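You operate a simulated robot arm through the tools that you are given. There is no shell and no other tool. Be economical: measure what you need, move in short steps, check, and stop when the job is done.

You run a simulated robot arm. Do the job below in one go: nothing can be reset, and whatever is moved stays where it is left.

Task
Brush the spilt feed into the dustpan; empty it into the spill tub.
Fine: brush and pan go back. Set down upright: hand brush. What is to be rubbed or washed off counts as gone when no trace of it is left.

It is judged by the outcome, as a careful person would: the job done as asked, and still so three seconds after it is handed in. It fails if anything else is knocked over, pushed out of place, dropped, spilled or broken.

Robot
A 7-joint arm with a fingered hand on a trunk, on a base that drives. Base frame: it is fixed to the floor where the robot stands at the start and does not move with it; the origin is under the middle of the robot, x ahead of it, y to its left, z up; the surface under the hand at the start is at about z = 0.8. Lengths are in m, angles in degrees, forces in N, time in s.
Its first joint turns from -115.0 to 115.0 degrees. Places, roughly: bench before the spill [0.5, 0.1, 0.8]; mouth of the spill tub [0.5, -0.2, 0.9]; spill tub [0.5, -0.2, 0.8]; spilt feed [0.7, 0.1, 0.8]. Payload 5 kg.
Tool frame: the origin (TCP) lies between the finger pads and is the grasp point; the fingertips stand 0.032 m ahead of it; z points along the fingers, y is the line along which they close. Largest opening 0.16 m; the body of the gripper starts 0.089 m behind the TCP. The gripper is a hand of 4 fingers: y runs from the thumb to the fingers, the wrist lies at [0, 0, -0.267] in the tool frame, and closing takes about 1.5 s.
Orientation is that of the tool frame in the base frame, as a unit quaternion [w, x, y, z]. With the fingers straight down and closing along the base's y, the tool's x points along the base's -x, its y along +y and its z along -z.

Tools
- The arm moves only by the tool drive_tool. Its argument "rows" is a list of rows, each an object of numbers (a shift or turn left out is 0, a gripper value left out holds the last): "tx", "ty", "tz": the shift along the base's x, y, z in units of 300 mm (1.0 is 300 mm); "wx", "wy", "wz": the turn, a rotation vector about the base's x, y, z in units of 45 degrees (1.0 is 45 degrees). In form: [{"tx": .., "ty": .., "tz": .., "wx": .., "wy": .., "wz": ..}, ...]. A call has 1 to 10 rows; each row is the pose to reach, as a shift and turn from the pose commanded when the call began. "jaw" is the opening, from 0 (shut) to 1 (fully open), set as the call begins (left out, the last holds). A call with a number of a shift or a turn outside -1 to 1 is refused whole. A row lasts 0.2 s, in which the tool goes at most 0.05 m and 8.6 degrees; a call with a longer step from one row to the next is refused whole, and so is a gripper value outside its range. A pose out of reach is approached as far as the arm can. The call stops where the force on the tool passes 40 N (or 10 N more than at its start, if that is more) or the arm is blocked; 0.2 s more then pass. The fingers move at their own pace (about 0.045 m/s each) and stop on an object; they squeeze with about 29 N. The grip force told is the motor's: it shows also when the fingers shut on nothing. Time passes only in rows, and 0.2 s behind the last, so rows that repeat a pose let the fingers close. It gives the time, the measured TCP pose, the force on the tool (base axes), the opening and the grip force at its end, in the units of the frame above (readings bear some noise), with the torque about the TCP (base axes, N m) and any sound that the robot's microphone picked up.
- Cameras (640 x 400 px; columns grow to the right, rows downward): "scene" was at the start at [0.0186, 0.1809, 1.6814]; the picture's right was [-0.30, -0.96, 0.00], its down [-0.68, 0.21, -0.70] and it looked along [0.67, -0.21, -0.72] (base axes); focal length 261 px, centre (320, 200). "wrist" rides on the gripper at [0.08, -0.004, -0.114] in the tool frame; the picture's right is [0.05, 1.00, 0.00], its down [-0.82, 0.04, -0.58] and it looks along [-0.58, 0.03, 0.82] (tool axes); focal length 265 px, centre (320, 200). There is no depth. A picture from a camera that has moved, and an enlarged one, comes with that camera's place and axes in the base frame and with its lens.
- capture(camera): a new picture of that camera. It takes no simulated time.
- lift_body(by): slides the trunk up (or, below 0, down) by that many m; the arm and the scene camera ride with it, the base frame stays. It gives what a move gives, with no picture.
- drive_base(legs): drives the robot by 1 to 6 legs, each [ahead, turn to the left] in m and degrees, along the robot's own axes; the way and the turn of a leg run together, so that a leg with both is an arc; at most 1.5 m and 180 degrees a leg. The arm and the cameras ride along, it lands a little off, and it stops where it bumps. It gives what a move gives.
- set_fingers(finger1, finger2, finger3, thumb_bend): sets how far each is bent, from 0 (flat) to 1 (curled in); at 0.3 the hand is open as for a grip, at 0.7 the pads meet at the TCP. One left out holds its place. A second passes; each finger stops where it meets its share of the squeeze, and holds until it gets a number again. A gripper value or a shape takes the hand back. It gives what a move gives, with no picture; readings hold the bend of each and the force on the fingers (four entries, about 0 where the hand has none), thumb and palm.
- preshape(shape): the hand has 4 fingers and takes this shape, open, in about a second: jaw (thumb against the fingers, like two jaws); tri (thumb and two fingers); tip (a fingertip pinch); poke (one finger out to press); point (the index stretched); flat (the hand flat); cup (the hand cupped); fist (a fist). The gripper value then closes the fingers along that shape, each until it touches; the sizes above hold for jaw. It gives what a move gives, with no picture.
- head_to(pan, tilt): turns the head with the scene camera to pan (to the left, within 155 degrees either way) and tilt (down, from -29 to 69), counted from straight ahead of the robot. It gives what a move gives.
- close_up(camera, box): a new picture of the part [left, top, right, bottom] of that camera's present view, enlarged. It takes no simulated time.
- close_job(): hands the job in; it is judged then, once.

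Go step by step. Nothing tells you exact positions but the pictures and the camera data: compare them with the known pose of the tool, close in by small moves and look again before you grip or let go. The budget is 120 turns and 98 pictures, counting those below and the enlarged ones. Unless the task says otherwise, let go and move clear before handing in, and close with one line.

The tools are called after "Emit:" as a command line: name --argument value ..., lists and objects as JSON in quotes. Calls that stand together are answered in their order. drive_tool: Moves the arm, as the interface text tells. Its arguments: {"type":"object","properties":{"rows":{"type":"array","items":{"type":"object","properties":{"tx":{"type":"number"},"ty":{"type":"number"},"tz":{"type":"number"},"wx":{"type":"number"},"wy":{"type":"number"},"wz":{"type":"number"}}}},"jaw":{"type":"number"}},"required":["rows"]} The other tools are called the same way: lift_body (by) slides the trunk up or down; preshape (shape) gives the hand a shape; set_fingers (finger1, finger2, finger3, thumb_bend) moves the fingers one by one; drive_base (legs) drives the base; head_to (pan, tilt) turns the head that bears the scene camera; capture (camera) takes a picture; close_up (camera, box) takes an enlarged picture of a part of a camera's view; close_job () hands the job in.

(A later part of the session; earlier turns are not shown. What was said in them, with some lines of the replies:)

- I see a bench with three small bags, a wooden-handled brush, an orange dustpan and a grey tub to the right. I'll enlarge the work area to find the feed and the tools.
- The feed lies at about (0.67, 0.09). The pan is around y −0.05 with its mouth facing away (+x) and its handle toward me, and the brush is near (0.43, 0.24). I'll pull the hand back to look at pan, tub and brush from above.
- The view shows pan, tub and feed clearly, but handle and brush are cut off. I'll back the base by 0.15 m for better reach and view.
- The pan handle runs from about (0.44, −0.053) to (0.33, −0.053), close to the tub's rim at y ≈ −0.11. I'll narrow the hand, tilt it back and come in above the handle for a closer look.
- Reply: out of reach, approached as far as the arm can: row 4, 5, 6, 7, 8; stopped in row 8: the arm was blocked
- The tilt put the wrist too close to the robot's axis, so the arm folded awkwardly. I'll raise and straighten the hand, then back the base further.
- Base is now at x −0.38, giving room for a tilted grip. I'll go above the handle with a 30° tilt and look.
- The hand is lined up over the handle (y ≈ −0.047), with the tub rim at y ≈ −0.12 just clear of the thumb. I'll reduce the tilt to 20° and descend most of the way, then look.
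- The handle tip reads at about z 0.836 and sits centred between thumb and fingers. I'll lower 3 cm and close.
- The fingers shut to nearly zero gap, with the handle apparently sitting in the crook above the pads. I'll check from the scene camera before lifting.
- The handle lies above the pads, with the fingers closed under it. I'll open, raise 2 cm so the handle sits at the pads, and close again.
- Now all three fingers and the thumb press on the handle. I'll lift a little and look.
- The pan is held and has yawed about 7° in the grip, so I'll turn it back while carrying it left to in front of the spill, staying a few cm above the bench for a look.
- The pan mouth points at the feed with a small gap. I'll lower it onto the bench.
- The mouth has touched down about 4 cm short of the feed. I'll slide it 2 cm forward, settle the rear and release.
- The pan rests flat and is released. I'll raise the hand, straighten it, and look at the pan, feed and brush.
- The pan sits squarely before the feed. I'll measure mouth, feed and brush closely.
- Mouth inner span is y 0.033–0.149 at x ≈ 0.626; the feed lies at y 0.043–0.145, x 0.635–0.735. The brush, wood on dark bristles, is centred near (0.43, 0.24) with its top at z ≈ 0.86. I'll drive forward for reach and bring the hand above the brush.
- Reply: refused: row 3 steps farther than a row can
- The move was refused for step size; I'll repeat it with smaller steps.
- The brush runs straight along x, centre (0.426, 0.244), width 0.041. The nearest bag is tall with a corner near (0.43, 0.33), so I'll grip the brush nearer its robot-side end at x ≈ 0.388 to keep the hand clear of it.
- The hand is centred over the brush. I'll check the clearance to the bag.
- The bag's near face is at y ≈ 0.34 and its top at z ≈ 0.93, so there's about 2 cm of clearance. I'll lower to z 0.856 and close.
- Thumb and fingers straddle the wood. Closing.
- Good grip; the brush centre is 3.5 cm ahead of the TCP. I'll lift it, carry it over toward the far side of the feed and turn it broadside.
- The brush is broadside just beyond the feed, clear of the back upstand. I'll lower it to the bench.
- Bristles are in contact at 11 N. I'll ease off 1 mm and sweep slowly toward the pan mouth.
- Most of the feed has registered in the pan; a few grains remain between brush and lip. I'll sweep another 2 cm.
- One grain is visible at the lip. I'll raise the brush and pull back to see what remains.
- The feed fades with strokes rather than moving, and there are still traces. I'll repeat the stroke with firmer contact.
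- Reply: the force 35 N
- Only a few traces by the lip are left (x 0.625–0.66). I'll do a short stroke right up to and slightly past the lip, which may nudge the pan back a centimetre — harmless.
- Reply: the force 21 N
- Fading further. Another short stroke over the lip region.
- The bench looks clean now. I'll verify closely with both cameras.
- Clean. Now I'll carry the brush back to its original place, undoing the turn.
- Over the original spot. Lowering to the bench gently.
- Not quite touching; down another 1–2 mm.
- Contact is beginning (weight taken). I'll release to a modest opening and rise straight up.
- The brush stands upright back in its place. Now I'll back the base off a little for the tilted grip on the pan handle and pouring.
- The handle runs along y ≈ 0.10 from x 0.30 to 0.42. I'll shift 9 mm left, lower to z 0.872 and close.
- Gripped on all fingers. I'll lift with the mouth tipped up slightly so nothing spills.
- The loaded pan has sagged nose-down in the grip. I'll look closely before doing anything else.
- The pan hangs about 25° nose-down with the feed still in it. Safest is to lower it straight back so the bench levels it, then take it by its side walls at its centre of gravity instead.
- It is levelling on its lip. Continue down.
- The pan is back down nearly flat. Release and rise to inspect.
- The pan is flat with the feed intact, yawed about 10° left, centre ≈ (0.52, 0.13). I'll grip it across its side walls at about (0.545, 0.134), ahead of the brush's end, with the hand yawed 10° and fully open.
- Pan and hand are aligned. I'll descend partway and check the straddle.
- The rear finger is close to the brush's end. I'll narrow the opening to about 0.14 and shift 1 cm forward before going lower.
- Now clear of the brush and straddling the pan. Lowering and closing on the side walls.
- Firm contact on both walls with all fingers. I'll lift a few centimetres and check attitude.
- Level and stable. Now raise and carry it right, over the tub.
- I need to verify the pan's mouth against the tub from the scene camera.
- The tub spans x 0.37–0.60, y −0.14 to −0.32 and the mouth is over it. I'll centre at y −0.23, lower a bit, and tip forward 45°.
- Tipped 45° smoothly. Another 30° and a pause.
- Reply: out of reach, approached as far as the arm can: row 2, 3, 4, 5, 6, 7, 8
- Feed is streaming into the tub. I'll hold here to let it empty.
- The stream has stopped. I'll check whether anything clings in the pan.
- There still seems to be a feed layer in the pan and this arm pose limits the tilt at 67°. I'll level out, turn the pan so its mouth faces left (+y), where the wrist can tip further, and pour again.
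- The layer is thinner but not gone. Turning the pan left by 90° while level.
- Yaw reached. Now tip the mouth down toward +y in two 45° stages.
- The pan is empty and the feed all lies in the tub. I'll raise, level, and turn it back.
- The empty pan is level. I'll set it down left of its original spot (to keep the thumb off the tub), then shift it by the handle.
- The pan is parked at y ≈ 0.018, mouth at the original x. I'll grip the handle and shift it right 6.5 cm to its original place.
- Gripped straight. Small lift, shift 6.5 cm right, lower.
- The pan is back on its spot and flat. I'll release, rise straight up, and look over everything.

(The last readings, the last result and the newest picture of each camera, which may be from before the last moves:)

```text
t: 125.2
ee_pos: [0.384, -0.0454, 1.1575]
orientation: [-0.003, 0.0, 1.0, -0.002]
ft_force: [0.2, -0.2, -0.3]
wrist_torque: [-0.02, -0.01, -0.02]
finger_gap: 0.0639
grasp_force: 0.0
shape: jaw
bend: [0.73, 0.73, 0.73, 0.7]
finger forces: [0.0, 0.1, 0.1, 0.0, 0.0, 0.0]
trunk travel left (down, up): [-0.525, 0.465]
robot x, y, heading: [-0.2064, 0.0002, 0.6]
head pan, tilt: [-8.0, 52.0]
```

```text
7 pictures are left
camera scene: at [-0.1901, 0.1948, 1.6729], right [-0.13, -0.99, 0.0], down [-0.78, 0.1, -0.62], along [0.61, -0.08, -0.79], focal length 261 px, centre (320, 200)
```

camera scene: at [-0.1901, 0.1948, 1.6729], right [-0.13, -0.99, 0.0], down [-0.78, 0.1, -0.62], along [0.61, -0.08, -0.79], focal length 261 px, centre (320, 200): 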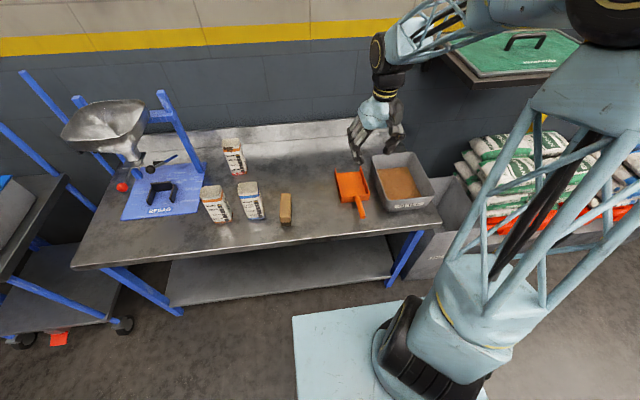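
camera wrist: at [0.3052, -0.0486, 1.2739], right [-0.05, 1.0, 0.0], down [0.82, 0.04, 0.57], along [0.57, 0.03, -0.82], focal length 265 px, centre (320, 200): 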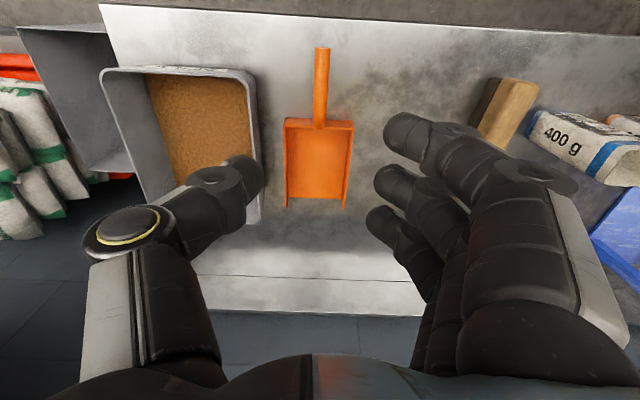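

Everything is in place; one last close look at the swept area, brush and tub surroundings.

Emit:
close_up --camera "scene" --box '[260, 120, 440, 232]'

Emit:
close_up --camera "scene" --box '[280, 140, 370, 200]'

```text
3.56 times, centred on (350, 176) of scene
camera zoom: at [-0.1901, 0.1948, 1.6729], right [-0.13, -0.99, 0.0], down [-0.78, 0.1, -0.62], along [0.61, -0.08, -0.79], focal length 927 px, centre (213, 285)
```

zoom: 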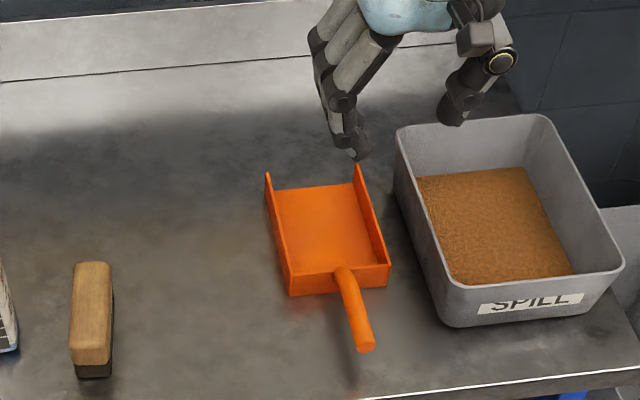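

```text
6.67 times, centred on (325, 170) of scene
camera zoom: at [-0.1901, 0.1948, 1.6729], right [-0.13, -0.99, 0.0], down [-0.78, 0.1, -0.62], along [0.61, -0.08, -0.79], focal length 1738 px, centre (287, 400)
```

zoom: 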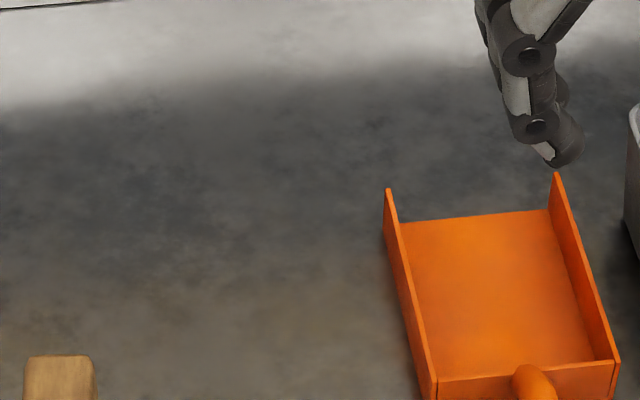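

The bench is clean, the feed is in the spill tub, the pan is empty and back in place, the brush stands upright, and the hand is clear. Handing in.

Emit:
close_job

```text
The job is handed in.
```

The spilt feed has been swept up and emptied into the spill tub. The pan is empty and back in its place, and the brush stands upright in its place. The job has been handed in.
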